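You operate a simulated robot arm through the tools that you are given. There is no shell and no other tool.

The job below is to be done with a simulated two-armed robot. You get a single attempt, and the scene is never put back.

TASK
Clamp the blue rib, tap its bulge flat and stand the straight edge along it.
Fine: put the mallet back on its rest. Set down upright: mallet.

It is judged by the outcome, as a careful person would: the job done as asked, and still so three seconds after it is handed in. It fails if anything else is knocked over, pushed out of place, dropped, spilled or broken.

THE ROBOT
Two 7-joint arms with fingered hands on one trunk that stands fixed in place. Base frame: the origin is at the foot of the trunk, x ahead of it, y to its left, z up. Lengths are in m, angles in degrees, forces in N, time in s.
The left shoulder is at [0.05, 0.214, 0.869], the right one opposite. With the tool pointing down near the work surface each hand reaches from about 0.4 to 0.9 m from the base axis, measured 20 degrees to its own side. Payload 3 kg a hand.
Tool frame (each hand has its own): the origin (TCP) lies between the finger pads and is the grasp point; the fingertips stand 0.026 m ahead of it; z points along the fingers, y is the line along which they close. Largest opening 0.132 m; the body of the gripper starts 0.073 m behind the TCP. The gripper is a hand of 3 fingers: y runs from the thumb to the fingers, the wrist lies at [0, 0, -0.229] in the tool frame, and closing takes about 1.5 s.
Orientation is told as [roll, pitch, yaw] about the base's x, y, z axes, in that order, counted from this pose: with the fingers straight down and closing along the base's y, the tool's x points along the base's -x, its y along +y and its z along -z.

THE INTERFACE
- The arms move only by the tool move_arm. It takes "left_targets", "right_targets" or both (then of equal length, played together; a hand with none holds still); each is a list of rows, each a list of 6 numbers: the turn, a rotation vector about the tool's x, y, z in degrees, then the shift along the tool's x, y, z in m. In form: [[wx, wy, wz, tx, ty, tz], ...]. A call has 1 to 20 rows; each row shifts and turns the commanded pose from where the row before left it, along the tool's axes as they then stand. "left_grip" and "right_grip" are, for a hand that has rows, the finger opening in m, from 0 to 0.132, set as the call begins (left out, the last holds). A row lasts 0.2 s, in which the tool goes at most 0.05 m and 8.6 degrees; a call with a longer step from one row to the next is refused whole, and so is a gripper value outside its range. Where a pose cannot be reached the arm comes as near as it can. A force on the tool above 90 N (or 10 N above the force at the start of the call, whichever is more), or a blocked arm, ends the call early, and 0.2 s more pass. The fingers move at their own pace (about 0.072 m/s each) and stop on an object; they squeeze with about 24 N. The grip force told is the motor's: it shows also when the fingers shut on nothing. Time passes only in rows, and 0.2 s behind the last, so rows that do not move let the fingers close. The reply holds the time, the measured pose of the TCP, the force on the tool along the base axes, the opening and the grip force, in the units named above and with some noise, with the torque about the TCP (base axes, N m) and any sound that the robot's microphone picked up, and new pictures: "views" is both (left out), scene, wrist or none (wrist: the cameras of the hands that moved).
- Cameras (640 x 400 px; columns grow to the right, rows downward): "scene" is now at [0.0405, -0.022, 1.4925]; the picture's right is [-0.22, -0.98, 0.00], its down [-0.74, 0.16, -0.66] and it looks along [0.64, -0.14, -0.75] (base axes); focal length 303 px, centre (320, 200). "left" rides on the left gripper at [-0.062, 0.003, -0.092] in its tool frame; the picture's right is [-0.05, -1.00, 0.00], its down [0.83, -0.04, -0.56] and it looks along [0.55, -0.03, 0.83] (tool axes); focal length 230 px, centre (320, 200). "right" rides on the right gripper at [0.062, 0.003, -0.092] in its tool frame; the picture's right is [-0.05, 1.00, 0.00], its down [-0.83, -0.04, -0.56] and it looks along [-0.55, -0.03, 0.83] (tool axes); focal length 230 px, centre (320, 200). There is no depth. A picture from a camera that has moved, and an enlarged one, comes with that camera's place and axes in the base frame and with its lens. The place of the scene camera against the robot may be out by one fixed shift of up to 0.018 m in any direction.
- move_fingers(finger1, finger2, thumb_bend, hand): sets how far each is bent, from 0 (flat) to 1 (curled in); at 0.3 the hand is open as for a grip, at 0.7 the pads meet at the TCP. One left out holds its place. A second passes; each finger stops where it meets its share of the squeeze, and holds until it gets a number again. A gripper value or a shape takes the hand back. It gives what a move gives, with no picture; readings hold the bend of each and the force on the fingers (four entries, about 0 where the hand has none), thumb and palm.
- grasp_type(shape, hand): the hand has 3 fingers and takes this shape, open, in about a second: jaw (thumb against the fingers, like two jaws); tri (thumb and two fingers); tip (a fingertip pinch); poke (one finger out to press); point (the index stretched); flat (the hand flat); cup (the hand cupped); fist (a fist). The gripper value then closes the fingers along that shape, each until it touches; the sizes above hold for jaw. It gives what a move gives, with no picture.
- pan_tilt(pan, tilt): turns the head with the scene camera to pan (to the left, within 86 degrees either way) and tilt (down, from -29 to 69), counted from straight ahead of the robot. It gives what a move gives, and a new picture of the scene camera.
- zoom(camera, box): a new picture of the part [left, top, right, bottom] of that camera's present view, enlarged. It takes no simulated time.
- job_done(): hands the job in; it is judged then, once.

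Places have to be worked out from the pictures, the camera data and where the tool is seen. Open the grippers and draw the arms clear of the work before you hand the job in, unless the task says otherwise.

The tools are called after "Request:" as a command line: name --argument value ..., lists and objects as JSON in quotes. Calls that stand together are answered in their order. move_arm: Moves the arms, as the interface text tells. Its arguments: {"type":"object","properties":{"left_targets":{"type":"array"},"left_grip":{"type":"number"},"right_targets":{"type":"array"},"right_grip":{"type":"number"},"views":{"type":"string","enum":["both","scene","wrist","none"]}},"required":[]} The other tools are called the same way: grasp_type (shape, hand) gives the hand a shape; move_fingers (finger1, finger2, thumb_bend, hand) moves the fingers one by one; pan_tilt (pan, tilt) turns the head that bears the scene camera; zoom (camera, box) takes an enlarged picture of a part of a camera's view; job_done () hands the job in.

At the start:

```text
clock: 0.0
left_tool_pos: [0.5903, 0.219, 1.1258]
left_tool_rot: [0.0, 0.0, -2.9]
left_force: [0.3, 0.2, -1.0]
left_torque: [0.04, 0.03, -0.05]
left_gripper_width: 0.1321
left_gripper_force: 0.0
left_shape: jaw
left_bend: [0.3, 0.3, 0.3]
left_finger forces: [0.1, 0.0, 0.0, 0.0, 0.0, 0.0]
right_tool_pos: [0.5373, -0.3293, 1.143]
right_tool_rot: [0.0, 0.1, -2.9]
right_force: [0.0, 0.7, 0.6]
right_torque: [0.01, 0.0, 0.03]
right_gripper_width: 0.1318
right_gripper_force: 0.0
right_shape: jaw
right_bend: [0.3, 0.3, 0.3]
right_finger forces: [0.1, 0.0, 0.0, 0.0, 0.0, 0.0]
head pan, tilt: [-12.6, 48.9]
```

scene: 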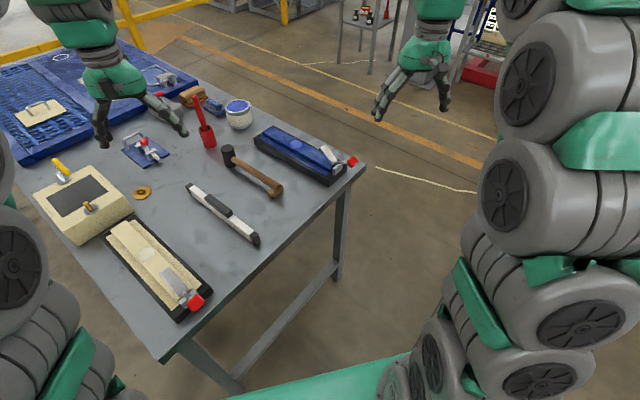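
right: 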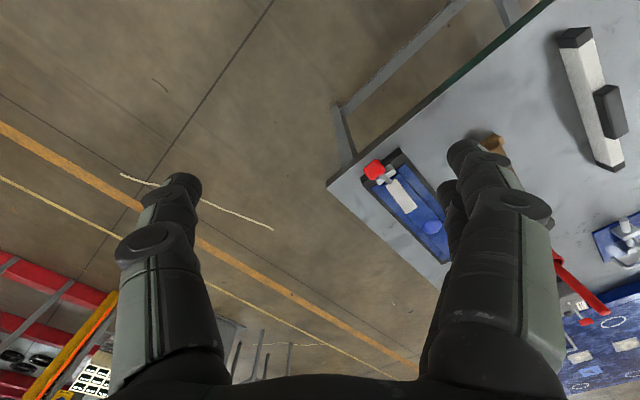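
left: 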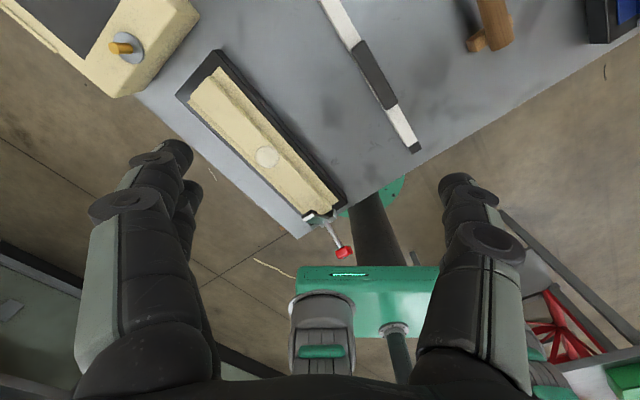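

I begin by looking closely at the scene: blue rib on the far right of the table with a red-handled clamp, the mallet and the straight edge in the middle. I zoom in on each.

Request:
zoom --camera "scene" --box '[220, 90, 380, 200]'

Request:
zoom --camera "scene" --box '[80, 80, 280, 220]'

Request:
zoom --camera "scene" --box '[80, 170, 280, 330]'

Request:
zoom --camera "right" --box '[320, 120, 480, 280]'

```text
3.64 times, centred on (300, 145) of scene
camera zoom: at [0.0405, -0.022, 1.4925], right [-0.22, -0.98, 0.0], down [-0.74, 0.16, -0.66], along [0.64, -0.14, -0.75], focal length 1102 px, centre (393, 400)
```

zoom: 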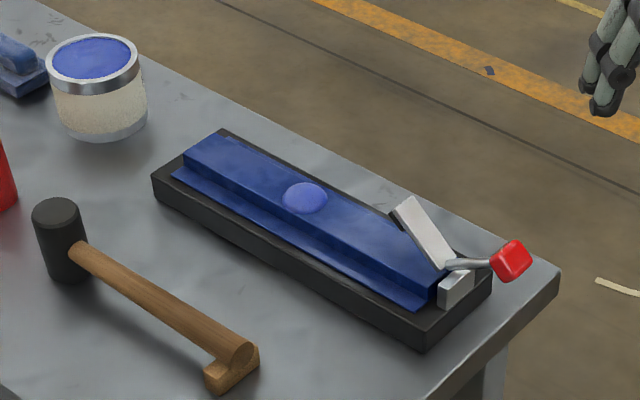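

```text
2.86 times, centred on (180, 150) of scene
camera zoom: at [0.0405, -0.022, 1.4925], right [-0.22, -0.98, 0.0], down [-0.74, 0.16, -0.66], along [0.64, -0.14, -0.75], focal length 866 px, centre (720, 343)
```

zoom: 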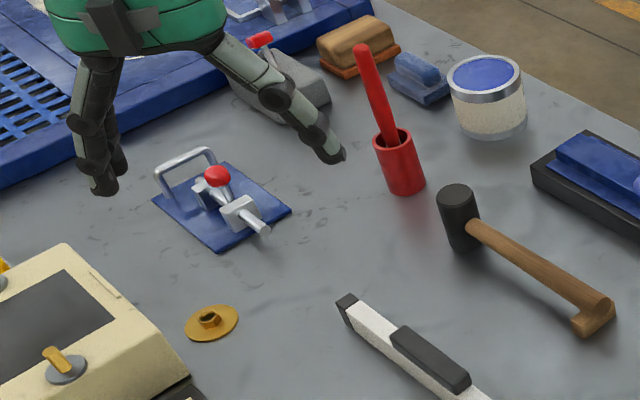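

```text
2.50 times, centred on (180, 250) of scene
camera zoom: at [0.0405, -0.022, 1.4925], right [-0.22, -0.98, 0.0], down [-0.74, 0.16, -0.66], along [0.64, -0.14, -0.75], focal length 758 px, centre (670, 75)
```

zoom: 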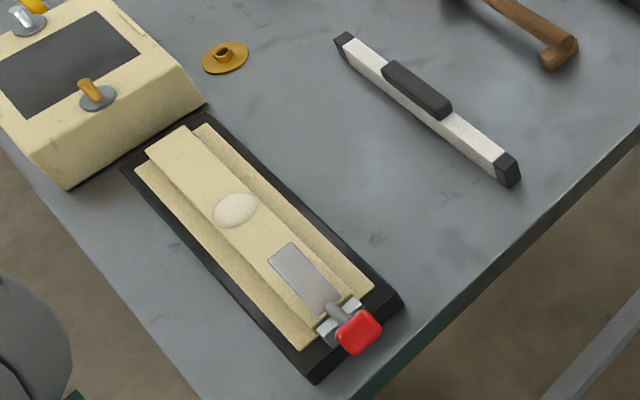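

```text
2.50 times, centred on (400, 200) of right
camera zoom: at [0.476, -0.3238, 1.2339], right [0.1, 0.99, 0.0], down [0.83, -0.09, 0.56], along [0.55, -0.06, -0.83], focal length 575 px, centre (120, 200)
```

zoom: 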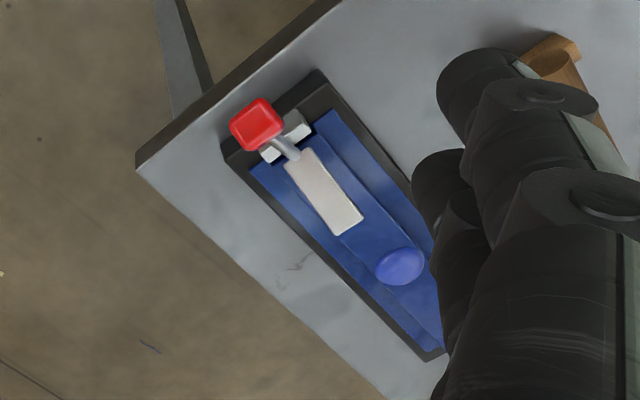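

Rough triangulation puts the table top near z=0.854 and the clamp's red knob near (0.63,-0.26,0.94) with the paddle raised. I look more closely at the mallet, the straight edge and the clamp before moving.

Request:
zoom --camera "scene" --box '[215, 135, 295, 205]'

Request:
zoom --camera "scene" --box '[180, 175, 270, 255]'

Request:
zoom --camera "scene" --box '[310, 135, 370, 190]'

Request:
zoom --camera "left" --box '[300, 0, 640, 180]'

Request:
zoom --camera "right" --box '[540, 0, 640, 180]'

```text
5.71 times, centred on (255, 170) of scene
camera zoom: at [0.0405, -0.022, 1.4925], right [-0.22, -0.98, 0.0], down [-0.74, 0.16, -0.66], along [0.64, -0.14, -0.75], focal length 1731 px, centre (691, 371)
```

zoom: 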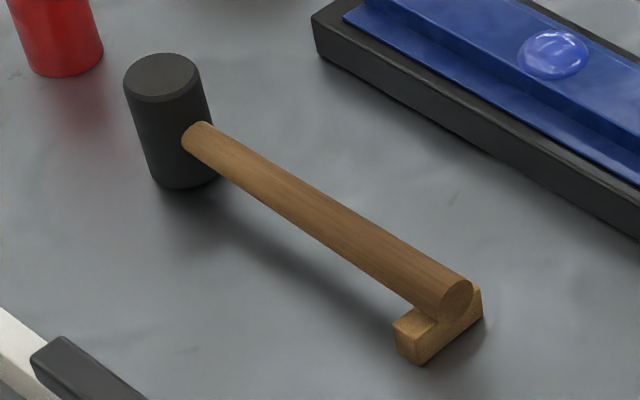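

```text
5.00 times, centred on (225, 215) of scene
camera zoom: at [0.0405, -0.022, 1.4925], right [-0.22, -0.98, 0.0], down [-0.74, 0.16, -0.66], along [0.64, -0.14, -0.75], focal length 1515 px, centre (795, 125)
```

zoom: 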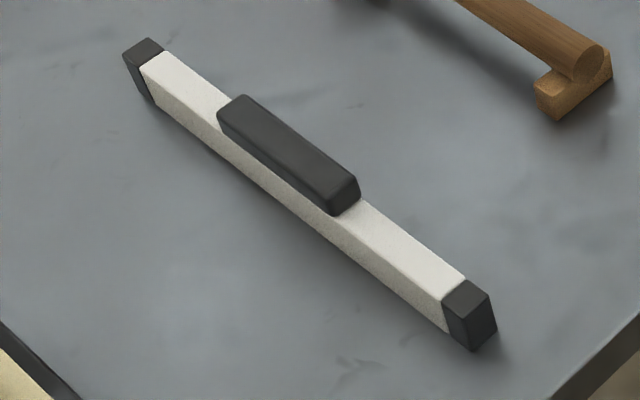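

```text
7.27 times, centred on (340, 162) of scene
camera zoom: at [0.0405, -0.022, 1.4925], right [-0.22, -0.98, 0.0], down [-0.74, 0.16, -0.66], along [0.64, -0.14, -0.75], focal length 2204 px, centre (174, 473)
```

zoom: 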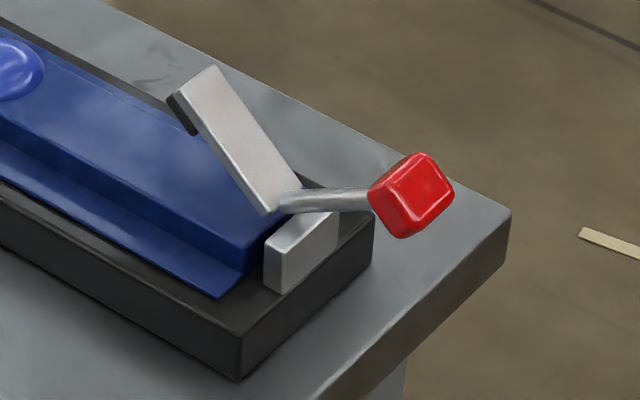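

```text
1.88 times, centred on (470, 90) of left
camera zoom: at [0.6532, 0.2192, 1.2182], right [0.0, -1.0, 0.0], down [-0.83, 0.0, 0.56], along [-0.56, 0.0, -0.83], focal length 433 px, centre (38, 407)
```

zoom: 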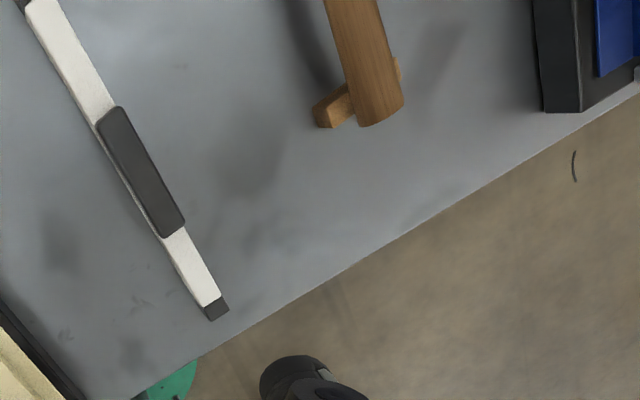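

```text
2.22 times, centred on (590, 90) of right
camera zoom: at [0.476, -0.3238, 1.2339], right [0.1, 0.99, 0.0], down [0.83, -0.09, 0.56], along [0.55, -0.06, -0.83], focal length 511 px, centre (-280, 444)
```

zoom: 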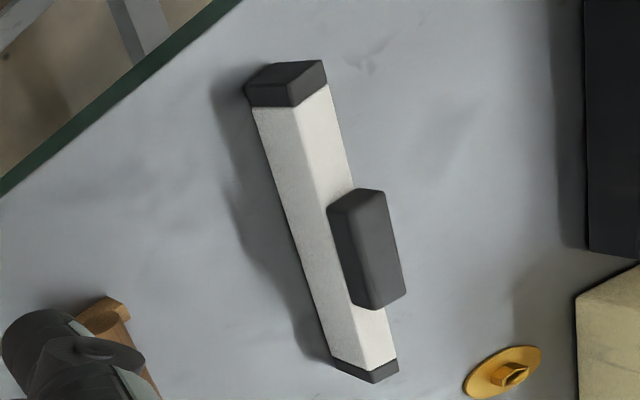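

The straight edge already stands on its narrow edge with a grip on top; the mallet's head stands upright with its handle on a notched wooden rest; the clamp's paddle is raised. I bring the right hand over the rib and turn it to the table's direction (about 37.5°) for a better view.

Request:
move_arm --right_targets '[[0, 0, 0, -0.033, 0.0279, 0.007], [0, 0, 0, -0.033, 0.0279, 0.007], [0, 0, 0, -0.033, 0.0279, 0.007], [0, 0, 0, -0.033, 0.0279, 0.007], [0, 0, 0, -0.033, 0.0279, 0.007], [0, 0, -8.08, 0, 0, 0], [0, 0, -8.08, 0, 0, 0], [0, 0, -8.08, 0, 0, 0], [0, 0, -8.08, 0, 0, 0], [0, 0, -8.08, 0, 0, 0], [0, 0, 0, 0, 0, 0]]'

```text
clock: 2.4
left_tool_pos: [0.5903, 0.2206, 1.1255]
left_tool_rot: [0.0, 0.0, -2.9]
left_force: [-0.3, 0.0, 0.1]
left_torque: [-0.03, -0.02, -0.05]
left_gripper_width: 0.1321
left_gripper_force: 0.0
left_shape: jaw
left_bend: [0.3, 0.3, 0.3]
left_finger forces: [0.1, 0.0, 0.0, 0.1, 0.0, 0.0]
right_tool_pos: [0.7091, -0.1987, 1.1061]
right_tool_rot: [0.0, 0.0, 37.5]
right_force: [-0.1, 0.5, 0.3]
right_torque: [-0.01, 0.02, -0.03]
right_gripper_width: 0.132
right_gripper_force: 0.1
right_shape: jaw
right_bend: [0.3, 0.3, 0.3]
right_finger forces: [0.0, 0.0, 0.0, 0.0, 0.0, 0.1]
head pan, tilt: [-12.6, 48.9]
camera right: at [0.6585, -0.2345, 1.1987], right [-0.57, 0.82, 0.0], down [0.69, 0.47, 0.56], along [0.46, 0.32, -0.83], focal length 230 px, centre (320, 200)
```

scene: 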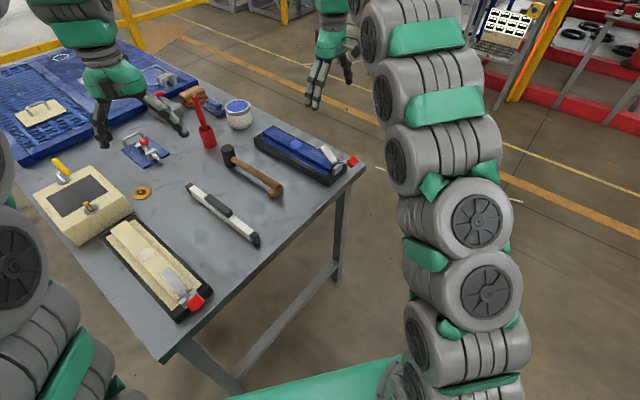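
right: 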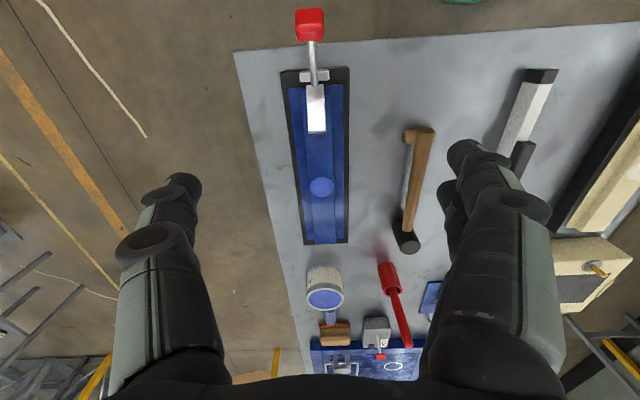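

The wrist view is now aligned with the rib and shows clamp, rib and mallet clearly. I zoom for measuring.

Request:
zoom --camera "right" --box '[240, 0, 400, 130]'

Request:
zoom --camera "right" --box '[260, 120, 420, 260]'

Request:
zoom --camera "right" --box '[360, 50, 580, 260]'

```text
3.08 times, centred on (320, 65) of right
camera zoom: at [0.6585, -0.2345, 1.1987], right [-0.57, 0.82, 0.0], down [0.69, 0.47, 0.56], along [0.46, 0.32, -0.83], focal length 708 px, centre (320, 615)
```

zoom: 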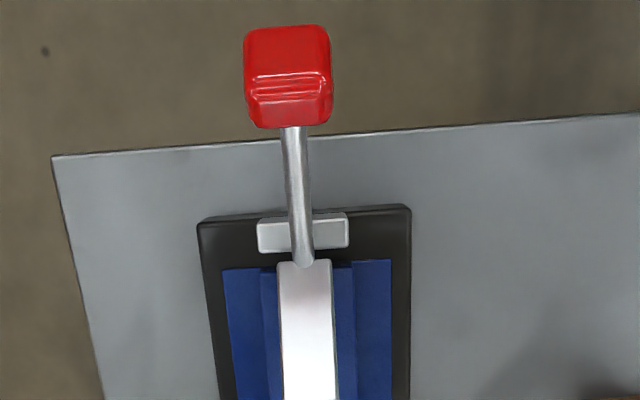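

```text
2.86 times, centred on (340, 190) of right
camera zoom: at [0.6585, -0.2345, 1.1987], right [-0.57, 0.82, 0.0], down [0.69, 0.47, 0.56], along [0.46, 0.32, -0.83], focal length 657 px, centre (263, 229)
```

zoom: 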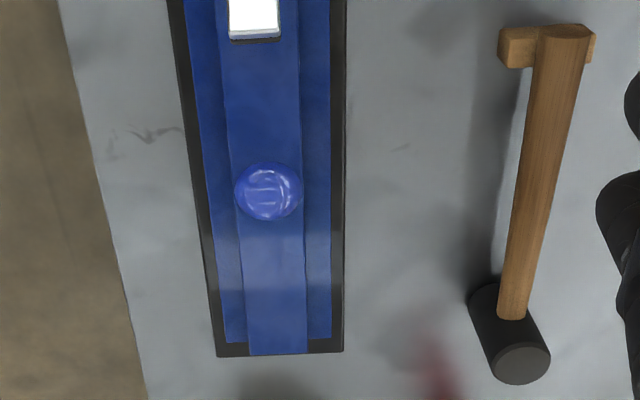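

```text
1.90 times, centred on (470, 155) of right
camera zoom: at [0.6585, -0.2345, 1.1987], right [-0.57, 0.82, 0.0], down [0.69, 0.47, 0.56], along [0.46, 0.32, -0.83], focal length 438 px, centre (34, 286)
```

zoom: 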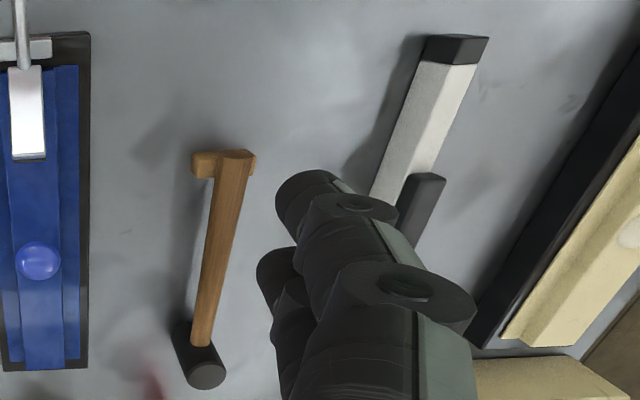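

Comparing the two wrist views, the table top is nearer z≈0.787, the knob about (0.650,-0.254,0.898) and the bulge about (0.829,-0.114,0.846). I lower the open hand to ~0.1 m above the knob to refine the clamp geometry.

Request:
move_arm --right_targets '[[0, 0, 0, 0.0269, -0.0026, 0.0353], [0, 0, 0, 0.0269, -0.0026, 0.0353], [0, 0, 0, 0.0269, -0.0026, 0.0353], [0, 0, 0, 0, 0, 0]]' --views "both"

```text
clock: 3.4
left_tool_pos: [0.5907, 0.2189, 1.1273]
left_tool_rot: [0.0, 0.1, -2.9]
left_force: [-0.4, -0.4, 0.4]
left_torque: [-0.01, -0.01, 0.0]
left_gripper_width: 0.1319
left_gripper_force: 0.1
left_shape: jaw
left_bend: [0.3, 0.3, 0.3]
left_finger forces: [0.0, 0.1, 0.1, 0.1, 0.0, 0.0]
right_tool_pos: [0.649, -0.2538, 0.9998]
right_tool_rot: [0.0, 0.0, 37.4]
right_force: [0.3, 0.2, -0.4]
right_torque: [-0.03, -0.01, 0.02]
right_gripper_width: 0.1319
right_gripper_force: 0.0
right_shape: jaw
right_bend: [0.3, 0.3, 0.3]
right_finger forces: [0.0, 0.0, 0.0, 0.1, 0.0, 0.0]
head pan, tilt: [-12.6, 48.9]
camera right: at [0.5989, -0.2888, 1.0921], right [-0.57, 0.82, 0.0], down [0.69, 0.47, 0.55], along [0.46, 0.31, -0.83], focal length 230 px, centre (320, 200)
```

scene: 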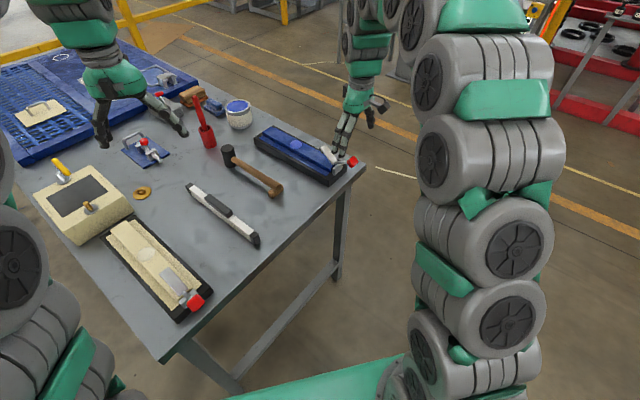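
right: 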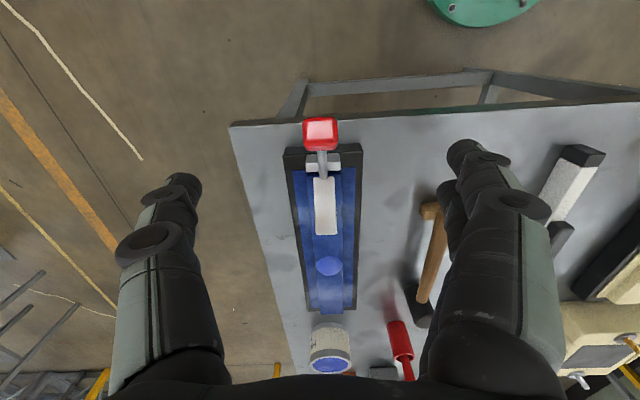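

Good view of the clamp from closer. I zoom to measure knob, pivot and paddle.

Request:
zoom --camera "right" --box '[270, 100, 390, 190]'

Request:
zoom --camera "right" --box '[270, 170, 390, 320]'

Request:
zoom --camera "scene" --box '[310, 120, 390, 190]'

```text
4.44 times, centred on (330, 145) of right
camera zoom: at [0.5989, -0.2888, 1.0921], right [-0.57, 0.82, 0.0], down [0.69, 0.47, 0.55], along [0.46, 0.31, -0.83], focal length 1022 px, centre (276, 444)
```

zoom: 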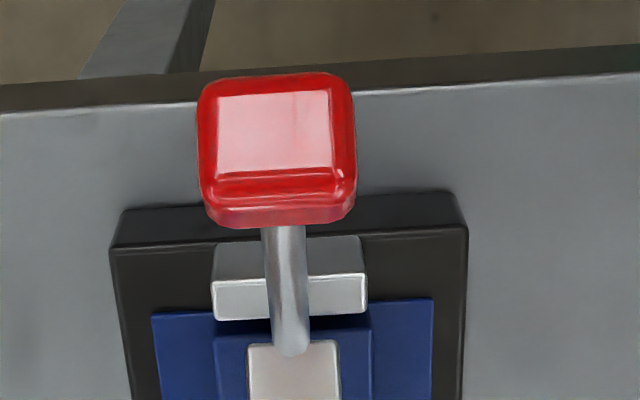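

```text
2.67 times, centred on (330, 245) of right
camera zoom: at [0.5989, -0.2888, 1.0921], right [-0.57, 0.82, 0.0], down [0.69, 0.47, 0.55], along [0.46, 0.31, -0.83], focal length 614 px, centre (293, 80)
```

zoom: 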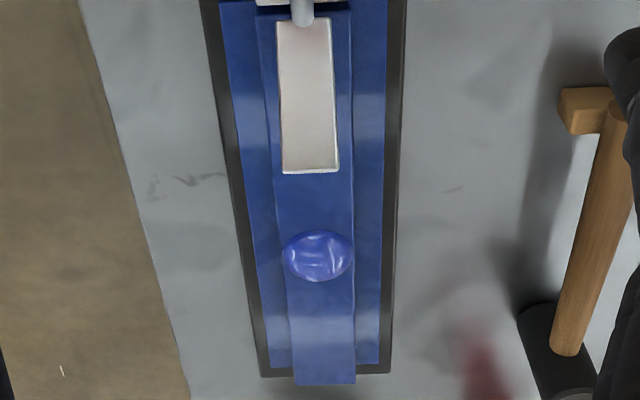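

```text
5.71 times, centred on (350, 155) of scene
camera zoom: at [0.0405, -0.022, 1.4925], right [-0.22, -0.98, 0.0], down [-0.74, 0.16, -0.66], along [0.64, -0.14, -0.75], focal length 1731 px, centre (149, 457)
```

zoom: 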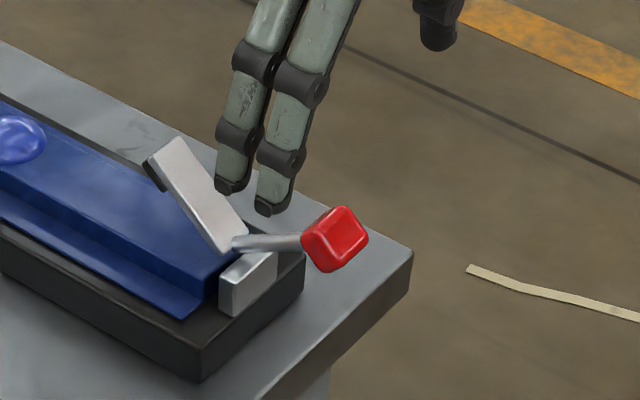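

The knob is at about a=0.361 along the table direction, b=-0.597, z=0.899, straight below the hand (3 cm wide). I go down 0.10 m with the hand open so the knob sits between the pads.

Request:
move_arm --right_targets '[[0, 0, 0, 0, 0, 0.034], [0, 0, 0, 0, 0, 0.034], [0, 0, 0, 0, 0, 0.032], [0, 0, 0, 0, 0, 0]]' --views "both"

```text
clock: 4.4
left_tool_pos: [0.5896, 0.219, 1.1266]
left_tool_rot: [0.0, 0.0, -2.9]
left_force: [0.0, 0.4, 0.8]
left_torque: [0.03, -0.02, 0.01]
left_gripper_width: 0.1317
left_gripper_force: 0.0
left_shape: jaw
left_bend: [0.3, 0.3, 0.3]
left_finger forces: [0.0, 0.1, 0.0, 0.0, 0.0, 0.0]
right_tool_pos: [0.6489, -0.254, 0.9018]
right_tool_rot: [-0.1, 0.0, 37.5]
right_force: [0.1, 0.6, 0.4]
right_torque: [-0.01, 0.03, -0.02]
right_gripper_width: 0.1321
right_gripper_force: 0.1
right_shape: jaw
right_bend: [0.3, 0.3, 0.3]
right_finger forces: [0.1, 0.1, 0.0, 0.0, 0.2, 0.0]
head pan, tilt: [-12.6, 48.9]
camera right: at [0.5989, -0.2896, 0.9938], right [-0.57, 0.82, 0.0], down [0.69, 0.47, 0.56], along [0.46, 0.31, -0.83], focal length 230 px, centre (320, 200)
```

scene: 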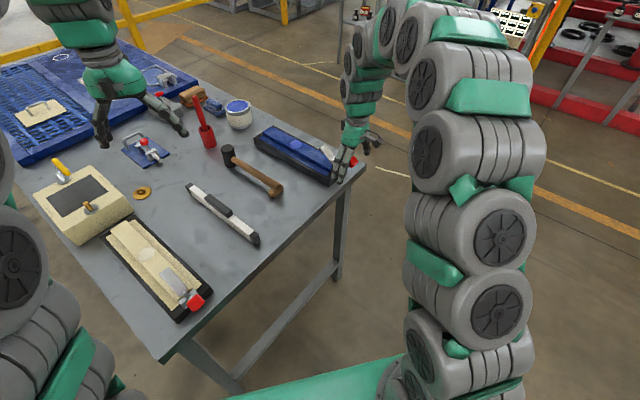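
right: 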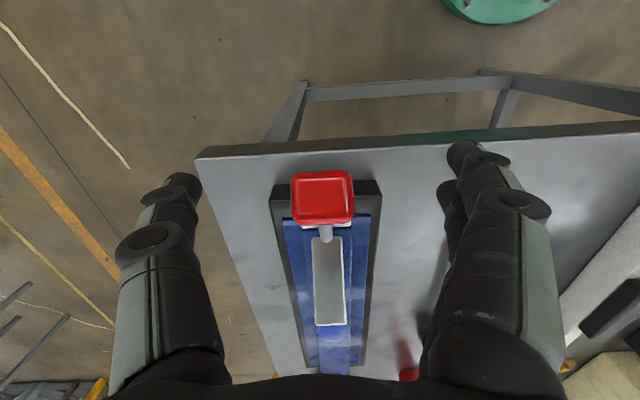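

The knob sits at the picture's centre, i.e. between the pads. I close the fingers on it.

Request:
move_arm --right_targets '[[0, 0, 0, 0, 0, 0], [0, 0, 0, 0, 0, 0], [0, 0, 0, 0, 0, 0], [0, 0, 0, 0, 0, 0], [0, 0, 0, 0, 0, 0], [0, 0, 0, 0, 0, 0], [0, 0, 0, 0, 0, 0]]' --right_grip 0.015 --views "wrist"

```text
clock: 6.0
left_tool_pos: [0.5901, 0.2196, 1.1265]
left_tool_rot: [0.1, 0.0, -2.9]
left_force: [0.4, 0.5, -0.6]
left_torque: [0.0, 0.0, 0.0]
left_gripper_width: 0.1317
left_gripper_force: 0.1
left_shape: jaw
left_bend: [0.3, 0.3, 0.3]
left_finger forces: [0.0, 0.1, 0.0, 0.0, 0.0, 0.0]
right_tool_pos: [0.6495, -0.2531, 0.9018]
right_tool_rot: [-0.1, -0.1, 37.5]
right_force: [5.4, 0.9, -3.9]
right_torque: [-0.24, -0.2, 0.07]
right_gripper_width: 0.017
right_gripper_force: 24.1
right_shape: jaw
right_bend: [0.73, 0.72, 0.71]
right_finger forces: [8.6, 10.4, 0.0, 0.1, 22.4, 0.0]
head pan, tilt: [-12.6, 48.9]
camera right: at [0.599, -0.2895, 0.9939], right [-0.57, 0.82, 0.0], down [0.69, 0.47, 0.56], along [0.46, 0.31, -0.83], focal length 230 px, centre (320, 200)
```

right: 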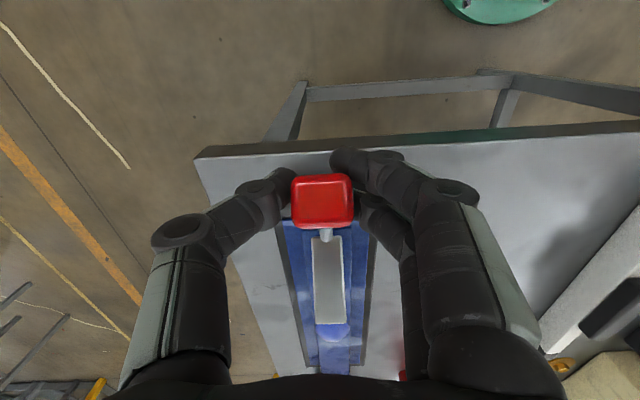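

The knob is gripped (about 24 N). I start swinging the lever along its arc: up and toward the rib, in small rows while watching the force.

Request:
move_arm --right_targets '[[0, 0, 0, -0.0074, 0, -0.0099], [0, 0, 0, -0.0091, 0, -0.0084], [0, 0, 0, 0, 0, 0]]' --views "both"

```text
clock: 6.8
left_tool_pos: [0.5911, 0.2199, 1.1267]
left_tool_rot: [0.0, 0.0, -2.9]
left_force: [0.5, 0.0, -0.1]
left_torque: [-0.03, 0.0, 0.0]
left_gripper_width: 0.1318
left_gripper_force: 0.0
left_shape: jaw
left_bend: [0.3, 0.3, 0.3]
left_finger forces: [0.0, 0.0, 0.0, 0.0, 0.0, 0.0]
right_tool_pos: [0.6625, -0.2442, 0.9196]
right_tool_rot: [-0.1, 0.0, 37.4]
right_force: [4.4, -2.9, -5.5]
right_torque: [-0.22, -0.07, 0.14]
right_gripper_width: 0.015
right_gripper_force: 23.9
right_shape: jaw
right_bend: [0.74, 0.71, 0.72]
right_finger forces: [5.6, 13.1, 0.0, 0.0, 18.2, 0.1]
head pan, tilt: [-12.6, 48.9]
camera right: at [0.6119, -0.2799, 1.0114], right [-0.57, 0.82, 0.0], down [0.69, 0.47, 0.55], along [0.46, 0.31, -0.83], focal length 230 px, centre (320, 200)
```

scene: 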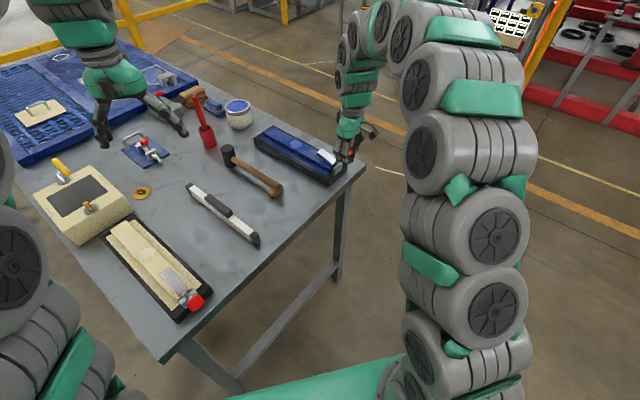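
right: 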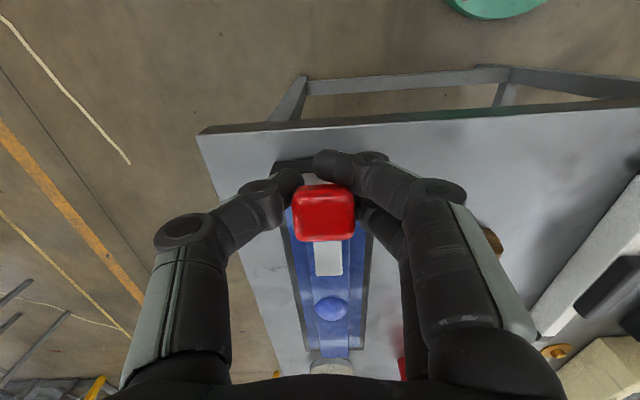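

The lever follows with low force and the paddle is coming down. I continue the arc.

Request:
move_arm --right_targets '[[0, 0, 0, -0.0104, 0, -0.0068], [0, 0, 0, -0.009, 0, -0.004], [0, 0, 0, 0, 0, 0]]' --views "both"

Request:
zoom --camera "scene" --box '[300, 120, 380, 190]'

```text
clock: 7.6
left_tool_pos: [0.591, 0.2192, 1.1274]
left_tool_rot: [0.0, 0.0, -3.0]
left_force: [0.0, -0.2, -0.7]
left_torque: [-0.01, 0.02, -0.03]
left_gripper_width: 0.1317
left_gripper_force: 0.0
left_shape: jaw
left_bend: [0.3, 0.3, 0.3]
left_finger forces: [0.0, 0.0, 0.1, 0.1, 0.0, 0.0]
right_tool_pos: [0.675, -0.2349, 0.9298]
right_tool_rot: [0.2, 0.3, 37.3]
right_force: [-15.9, -18.9, -28.8]
right_torque: [-0.54, 0.16, 0.19]
right_gripper_width: 0.013
right_gripper_force: 24.0
right_shape: jaw
right_bend: [0.75, 0.69, 0.72]
right_finger forces: [10.7, 20.3, 0.0, 0.1, 20.3, 0.1]
head pan, tilt: [-12.6, 48.9]
camera right: at [0.6254, -0.2702, 1.0216], right [-0.56, 0.83, 0.0], down [0.69, 0.47, 0.55], along [0.45, 0.31, -0.83], focal length 230 px, centre (320, 200)
```

scene: 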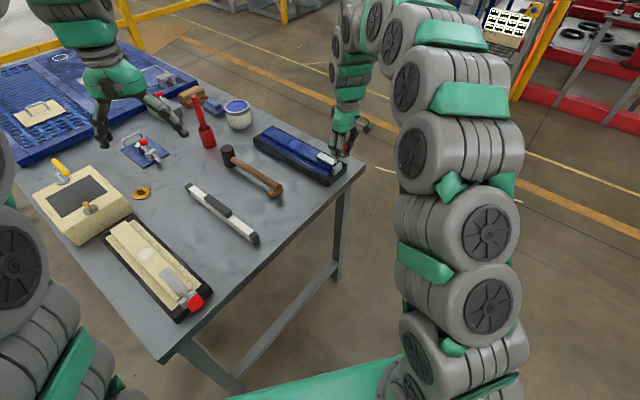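
right: 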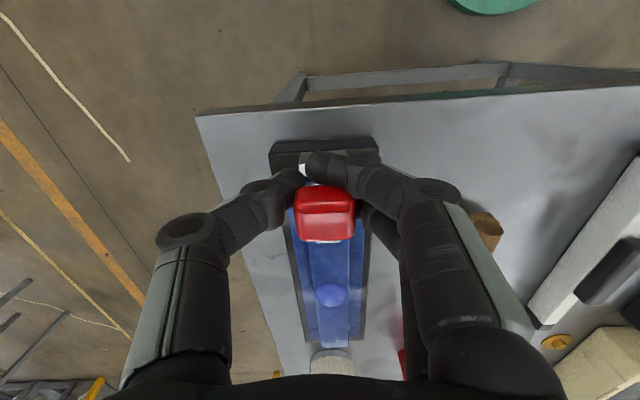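

```text
5.71 times, centred on (340, 155) of scene
camera zoom: at [0.0406, -0.0225, 1.4925], right [-0.22, -0.98, 0.0], down [-0.74, 0.17, -0.66], along [0.64, -0.14, -0.75], focal length 1731 px, centre (206, 457)
```

zoom: 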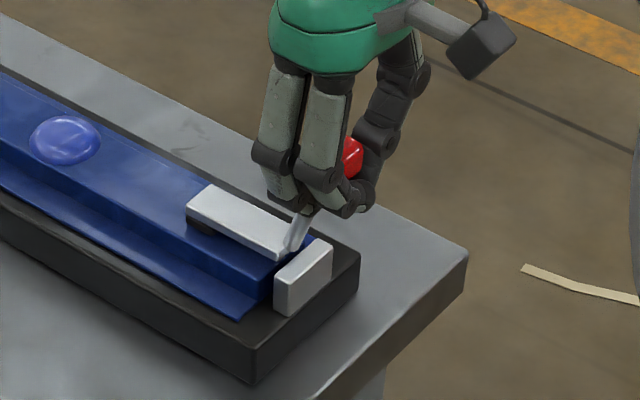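

The paddle now lies flat on the rib and the force rose to ~38 N, partly from pulling up. I ease down a little and press forward slightly to seat it, listening for a click.

Request:
move_arm --right_targets '[[0, 0, 0, -0.004, 0, 0.004], [0, 0, 0, 0, 0, 0]]' --views "none"

Request:
zoom --camera "scene" --box '[300, 120, 380, 190]'

```text
clock: 8.2
left_tool_pos: [0.5904, 0.2161, 1.1262]
left_tool_rot: [-0.1, 0.0, -3.1]
left_force: [-0.9, -0.1, -0.4]
left_torque: [0.04, -0.02, 0.01]
left_gripper_width: 0.1318
left_gripper_force: 0.1
left_shape: jaw
left_bend: [0.3, 0.3, 0.3]
left_finger forces: [0.1, 0.0, 0.0, 0.0, 0.0, 0.2]
right_tool_pos: [0.6779, -0.234, 0.9282]
right_tool_rot: [0.0, 0.4, 37.4]
right_force: [-66.5, -44.5, 13.5]
right_torque: [-0.1, 0.66, 1.06]
right_gripper_width: 0.014
right_gripper_force: 24.0
right_shape: jaw
right_bend: [0.77, 0.71, 0.73]
right_finger forces: [63.4, 14.5, 0.0, 0.1, 16.3, 0.1]
head pan, tilt: [-12.6, 48.9]
```

```text
5.71 times, centred on (340, 155) of scene
camera zoom: at [0.0392, -0.0228, 1.4925], right [-0.22, -0.98, 0.0], down [-0.73, 0.17, -0.66], along [0.64, -0.14, -0.75], focal length 1731 px, centre (206, 457)
```

zoom: 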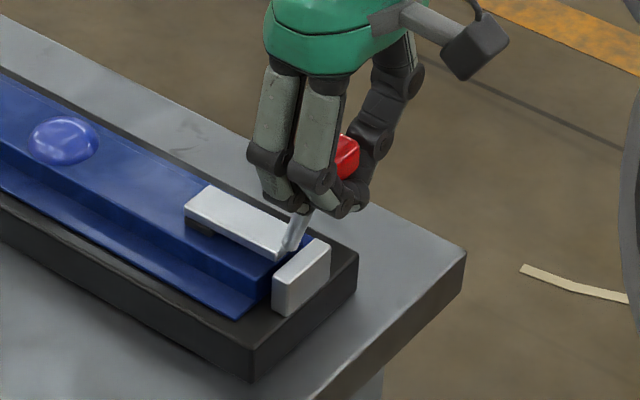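

The reaction jumped to ~80 N along the rib: the lever is against its stop, so it's fully closed. I back off to relieve the load.

Request:
move_arm --right_targets '[[0, 0, 0, 0.004, 0, 0.0], [0, 0, 0, 0, 0, 0]]' --views "none"

```text
clock: 8.8
left_tool_pos: [0.5901, 0.2181, 1.1267]
left_tool_rot: [0.0, 0.0, -2.9]
left_force: [-0.1, 0.2, 0.6]
left_torque: [-0.03, -0.02, 0.0]
left_gripper_width: 0.1318
left_gripper_force: 0.1
left_shape: jaw
left_bend: [0.3, 0.3, 0.3]
left_finger forces: [0.1, 0.1, 0.0, 0.0, 0.1, 0.1]
right_tool_pos: [0.6778, -0.2331, 0.9276]
right_tool_rot: [-0.1, 0.1, 37.5]
right_force: [-51.6, -40.2, 10.3]
right_torque: [-0.17, 0.54, 0.85]
right_gripper_width: 0.0143
right_gripper_force: 24.0
right_shape: jaw
right_bend: [0.77, 0.71, 0.73]
right_finger forces: [52.8, 13.5, 0.0, 0.0, 19.1, 0.1]
head pan, tilt: [-12.6, 48.9]
```

Still ~65 N of push; I ease back further before opening.

Request:
move_arm --right_targets '[[0, 0, 0, 0.004, 0, 0.0], [0, 0, 0, 0.003, 0, 0], [0, 0, 0, 0, 0, 0]]' --views "both"

Request:
zoom --camera "scene" --box '[300, 120, 380, 190]'

```text
clock: 9.6
left_tool_pos: [0.5904, 0.221, 1.1265]
left_tool_rot: [0.0, 0.0, -2.9]
left_force: [-0.4, 0.3, -1.1]
left_torque: [0.01, -0.01, -0.01]
left_gripper_width: 0.1316
left_gripper_force: 0.1
left_shape: jaw
left_bend: [0.3, 0.3, 0.3]
left_finger forces: [0.0, 0.0, 0.0, 0.1, 0.0, 0.1]
right_tool_pos: [0.6745, -0.2346, 0.9266]
right_tool_rot: [-0.1, -0.2, 37.7]
right_force: [4.6, -13.0, -7.7]
right_torque: [-0.16, 0.05, 0.22]
right_gripper_width: 0.0137
right_gripper_force: 24.3
right_shape: jaw
right_bend: [0.76, 0.71, 0.73]
right_finger forces: [11.1, 13.5, 0.1, 0.0, 22.3, 0.1]
head pan, tilt: [-12.6, 48.9]
camera right: at [0.6238, -0.2698, 1.0187], right [-0.57, 0.82, 0.0], down [0.68, 0.47, 0.56], along [0.46, 0.32, -0.83], focal length 230 px, centre (320, 200)
```

scene: 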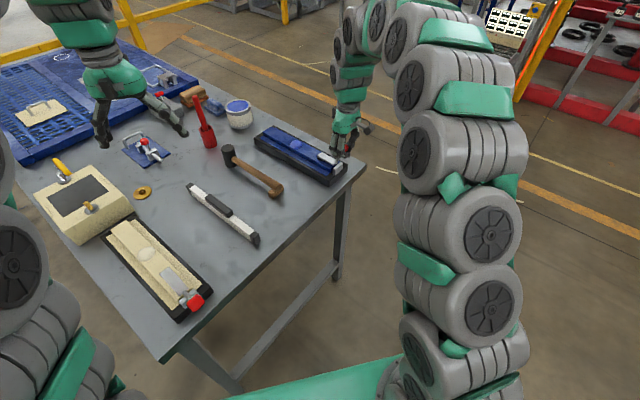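
right: 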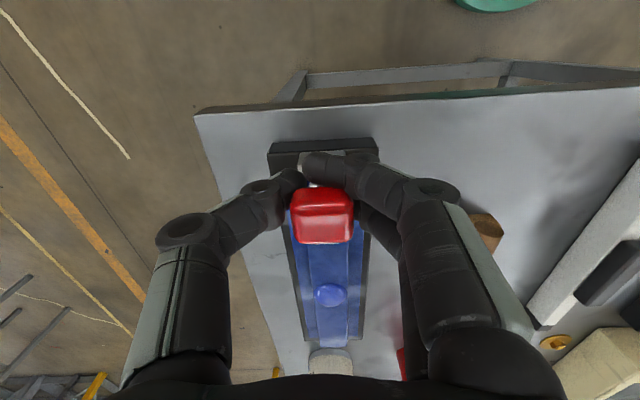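

```text
5.71 times, centred on (340, 155) of scene
camera zoom: at [0.0407, -0.0222, 1.4925], right [-0.22, -0.98, 0.0], down [-0.74, 0.16, -0.66], along [0.64, -0.14, -0.75], focal length 1731 px, centre (206, 457)
```

zoom: 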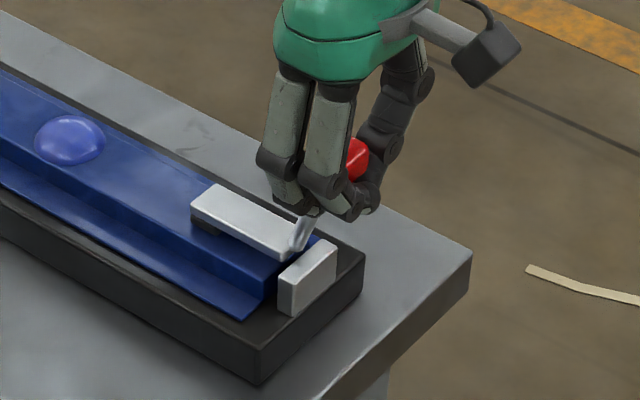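

Load relieved and the paddle remains flat. I open the fingers and watch whether the lever stays closed.

Request:
move_arm --right_targets '[[0, 0, 0, 0, 0, 0], [0, 0, 0, 0, 0, 0], [0, 0, 0, 0, 0, 0], [0, 0, 0, 0, 0, 0], [0, 0, 0, 0, 0, 0]]' --right_grip 0.12 --views "both"

Request:
zoom --camera "scene" --box '[300, 120, 380, 190]'

```text
clock: 10.8
left_tool_pos: [0.5909, 0.2203, 1.1264]
left_tool_rot: [0.0, 0.0, -2.8]
left_force: [1.1, -0.2, 0.3]
left_torque: [-0.01, 0.01, 0.01]
left_gripper_width: 0.1318
left_gripper_force: 0.1
left_shape: jaw
left_bend: [0.3, 0.3, 0.3]
left_finger forces: [0.0, 0.1, 0.0, 0.1, 0.0, 0.0]
right_tool_pos: [0.6732, -0.2357, 0.9271]
right_tool_rot: [-0.1, 0.0, 37.4]
right_force: [0.4, 0.6, 0.1]
right_torque: [0.0, 0.01, 0.01]
right_gripper_width: 0.1202
right_gripper_force: 0.1
right_shape: jaw
right_bend: [0.47, 0.47, 0.43]
right_finger forces: [0.0, 0.0, 0.0, 0.1, 0.1, 0.0]
head pan, tilt: [-12.6, 48.9]
camera right: at [0.6221, -0.2716, 1.0188], right [-0.57, 0.82, 0.0], down [0.69, 0.47, 0.56], along [0.46, 0.31, -0.83], focal length 230 px, centre (320, 200)
```

scene: 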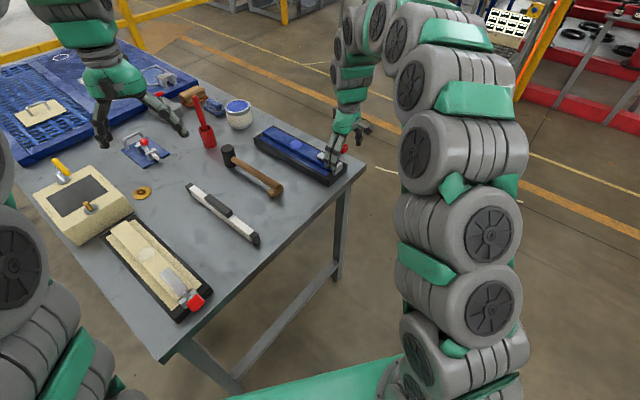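
right: 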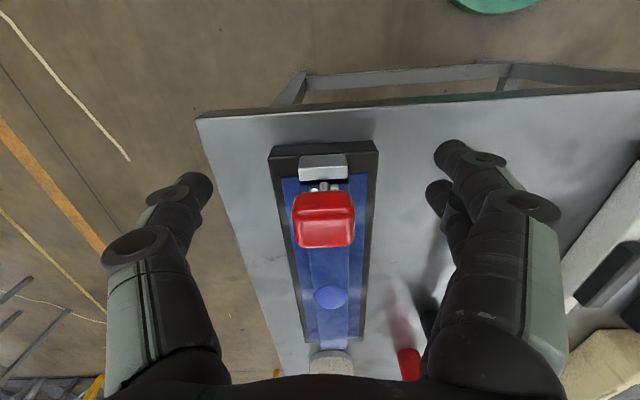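

```text
5.71 times, centred on (340, 155) of scene
camera zoom: at [0.0405, -0.022, 1.4925], right [-0.22, -0.98, 0.0], down [-0.74, 0.16, -0.66], along [0.64, -0.14, -0.75], focal length 1731 px, centre (206, 457)
```

zoom: 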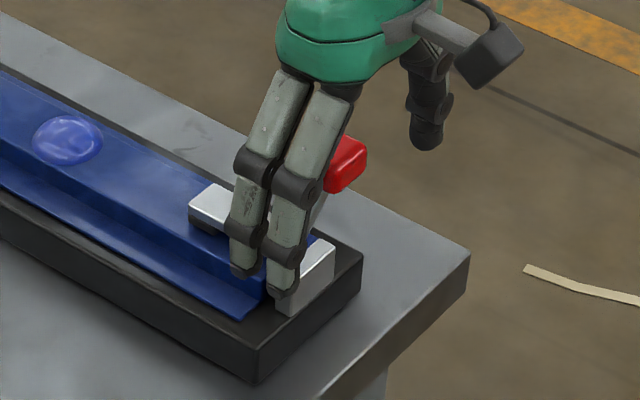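

The lever stays closed on its own. I rise straight up and check the rib and cradle positions.

Request:
move_arm --right_targets '[[0, 0, 0, 0, 0, -0.045], [0, 0, 0, 0, 0, -0.045], [0, 0, 0, 0, 0, -0.045], [0, 0, 0, 0, 0, -0.044], [0, 0, 0, 0, 0, 0]]' --right_grip 0.132 --views "both"

Request:
zoom --camera "scene" --box '[220, 90, 380, 200]'

Request:
zoom --camera "scene" --box '[300, 130, 370, 190]'

Request:
zoom --camera "right" --box '[260, 60, 420, 250]'

```text
clock: 12.0
left_tool_pos: [0.5901, 0.2191, 1.1264]
left_tool_rot: [0.0, 0.0, -2.9]
left_force: [-0.5, -0.3, -0.2]
left_torque: [0.01, -0.03, 0.02]
left_gripper_width: 0.1318
left_gripper_force: 0.1
left_shape: jaw
left_bend: [0.3, 0.3, 0.3]
left_finger forces: [0.0, 0.0, 0.0, 0.0, 0.0, 0.0]
right_tool_pos: [0.6731, -0.2368, 1.1061]
right_tool_rot: [0.0, 0.1, 37.5]
right_force: [0.0, 0.5, 0.6]
right_torque: [0.02, -0.02, 0.03]
right_gripper_width: 0.1317
right_gripper_force: 0.0
right_shape: jaw
right_bend: [0.3, 0.3, 0.3]
right_finger forces: [0.1, 0.0, 0.0, 0.0, 0.0, 0.0]
head pan, tilt: [-12.6, 48.9]
camera right: at [0.6226, -0.2712, 1.1967], right [-0.57, 0.82, 0.0], down [0.69, 0.47, 0.55], along [0.46, 0.31, -0.83], focal length 230 px, centre (320, 200)
```

scene: 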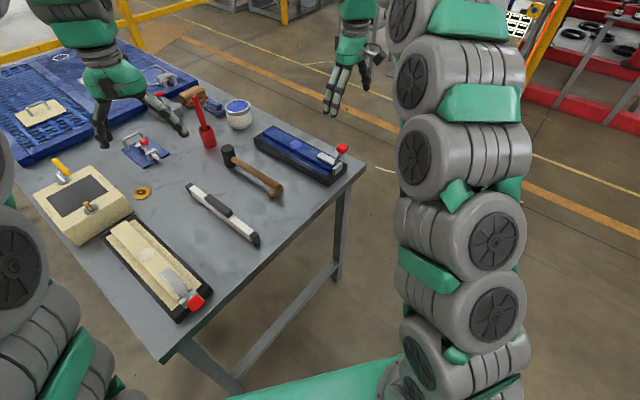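
right: 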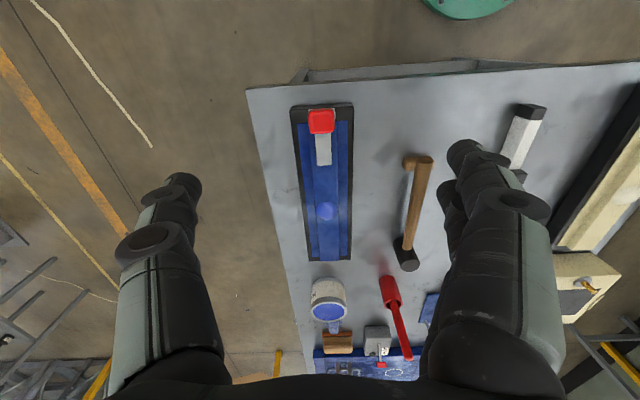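

```text
3.64 times, centred on (300, 145) of scene
camera zoom: at [0.0405, -0.022, 1.4925], right [-0.22, -0.98, 0.0], down [-0.74, 0.16, -0.66], along [0.64, -0.14, -0.75], focal length 1102 px, centre (393, 400)
```

zoom: 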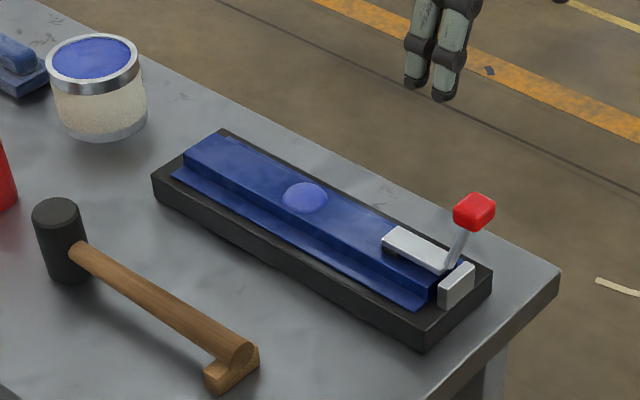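

```text
6.67 times, centred on (335, 160) of scene
camera zoom: at [0.0405, -0.022, 1.4925], right [-0.22, -0.98, 0.0], down [-0.74, 0.16, -0.66], along [0.64, -0.14, -0.75], focal length 2020 px, centre (220, 467)
```

zoom: 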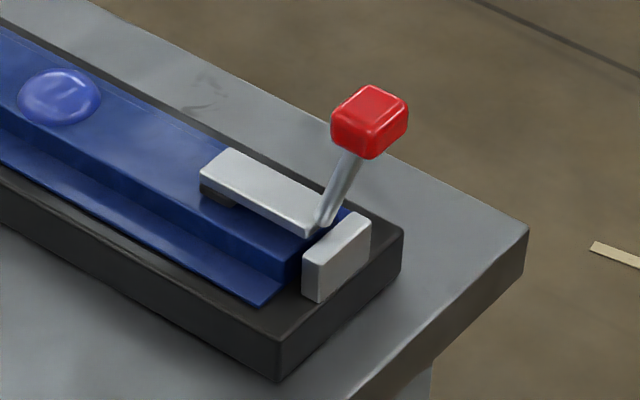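

```text
2.11 times, centred on (340, 155) of right
camera zoom: at [0.6226, -0.2712, 1.1967], right [-0.57, 0.82, 0.0], down [0.69, 0.47, 0.55], along [0.46, 0.31, -0.83], focal length 484 px, centre (278, 295)
```

zoom: 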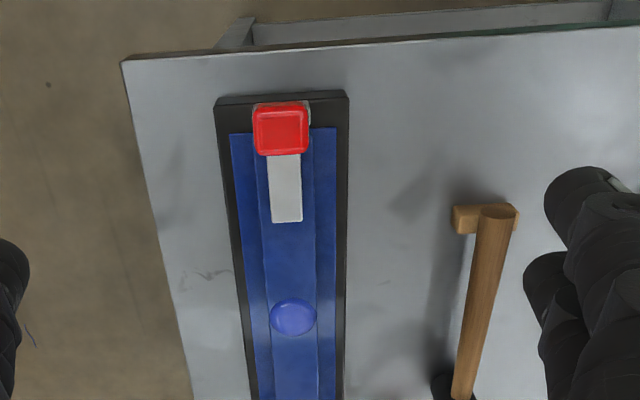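

The clamp is shut and the cradle hasn't moved. Now I move the right hand over the mallet for a closer look, and shift the left hand left and back to make room.

Request:
move_arm --right_targets '[[0, 0, 0, -0.0317, 0.0297, 0.0093], [0, 0, 0, -0.0317, 0.0297, 0.0093], [0, 0, 0, -0.0317, 0.0297, 0.0093], [0, 0, 0, -0.0317, 0.0297, 0.0093], [0, 0, 0, -0.0317, 0.0297, 0.0093], [0, 0, 0, -0.0317, 0.0297, 0.0093], [0, 0, 0, 0, 0, 0]]' --left_targets '[[0, 0, 0, 0.015, 0.033, 0], [0, 0, 0, 0.015, 0.033, 0], [0, 0, 0, 0.015, 0.033, 0], [0, 0, 0, 0.015, 0.033, 0], [0, 0, 0, 0.015, 0.033, 0], [0, 0, 0, 0.015, 0.033, 0], [0, 0, 0, 0, 0, 0]]' --views "both"

Request:
zoom --camera "right" --box '[220, 60, 440, 260]'

```text
clock: 13.6
left_tool_pos: [0.511, 0.4204, 1.1263]
left_tool_rot: [0.0, 0.0, -2.9]
left_force: [0.3, 0.1, 0.0]
left_torque: [0.01, 0.02, 0.0]
left_gripper_width: 0.132
left_gripper_force: 0.0
left_shape: jaw
left_bend: [0.3, 0.3, 0.3]
left_finger forces: [0.0, 0.1, 0.1, 0.0, 0.1, 0.0]
right_tool_pos: [0.7151, 0.022, 1.0499]
right_tool_rot: [0.0, -0.1, 37.6]
right_force: [-0.9, 0.5, -0.6]
right_torque: [0.02, -0.03, 0.02]
right_gripper_width: 0.132
right_gripper_force: 0.1
right_shape: jaw
right_bend: [0.3, 0.3, 0.3]
right_finger forces: [0.1, 0.0, 0.0, 0.1, 0.1, 0.0]
head pan, tilt: [-12.6, 48.9]
camera right: at [0.6646, -0.0138, 1.1411], right [-0.57, 0.82, 0.0], down [0.69, 0.47, 0.56], along [0.46, 0.31, -0.83], focal length 230 px, centre (320, 200)
camera left: at [0.5729, 0.4216, 1.2186], right [0.0, -1.0, 0.0], down [-0.83, 0.0, 0.56], along [-0.56, 0.0, -0.83], focal length 230 px, centre (320, 200)
```

scene: 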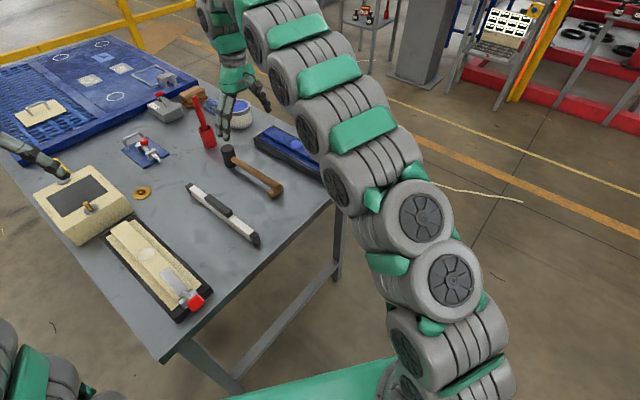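
right: 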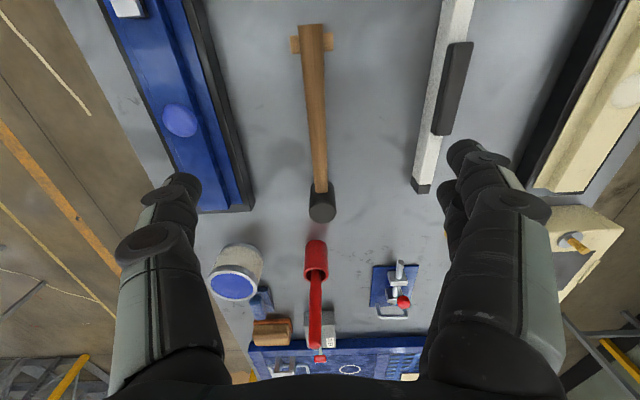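
left: 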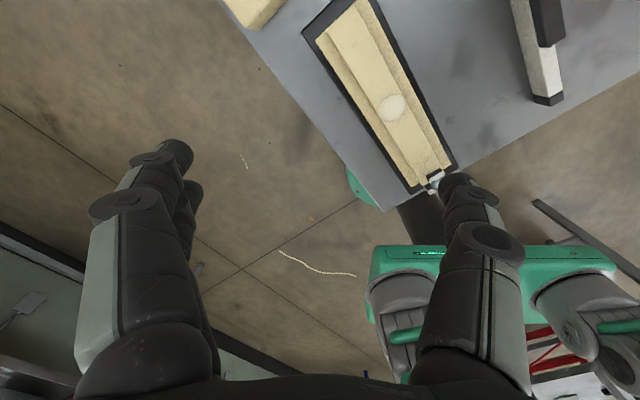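

```text
2.00 times, centred on (330, 160) of right
camera zoom: at [0.6646, -0.0138, 1.1411], right [-0.57, 0.82, 0.0], down [0.69, 0.47, 0.56], along [0.46, 0.31, -0.83], focal length 460 px, centre (300, 280)
```

zoom: 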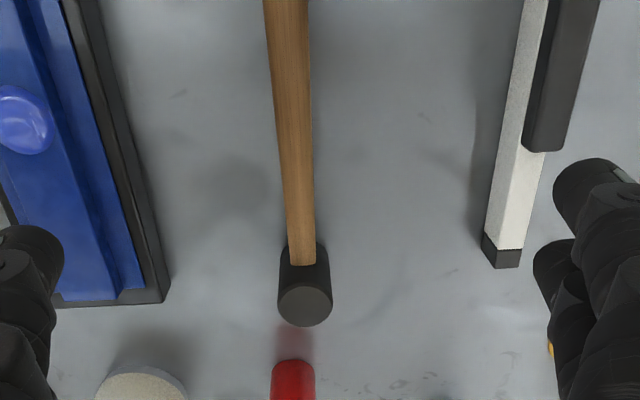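

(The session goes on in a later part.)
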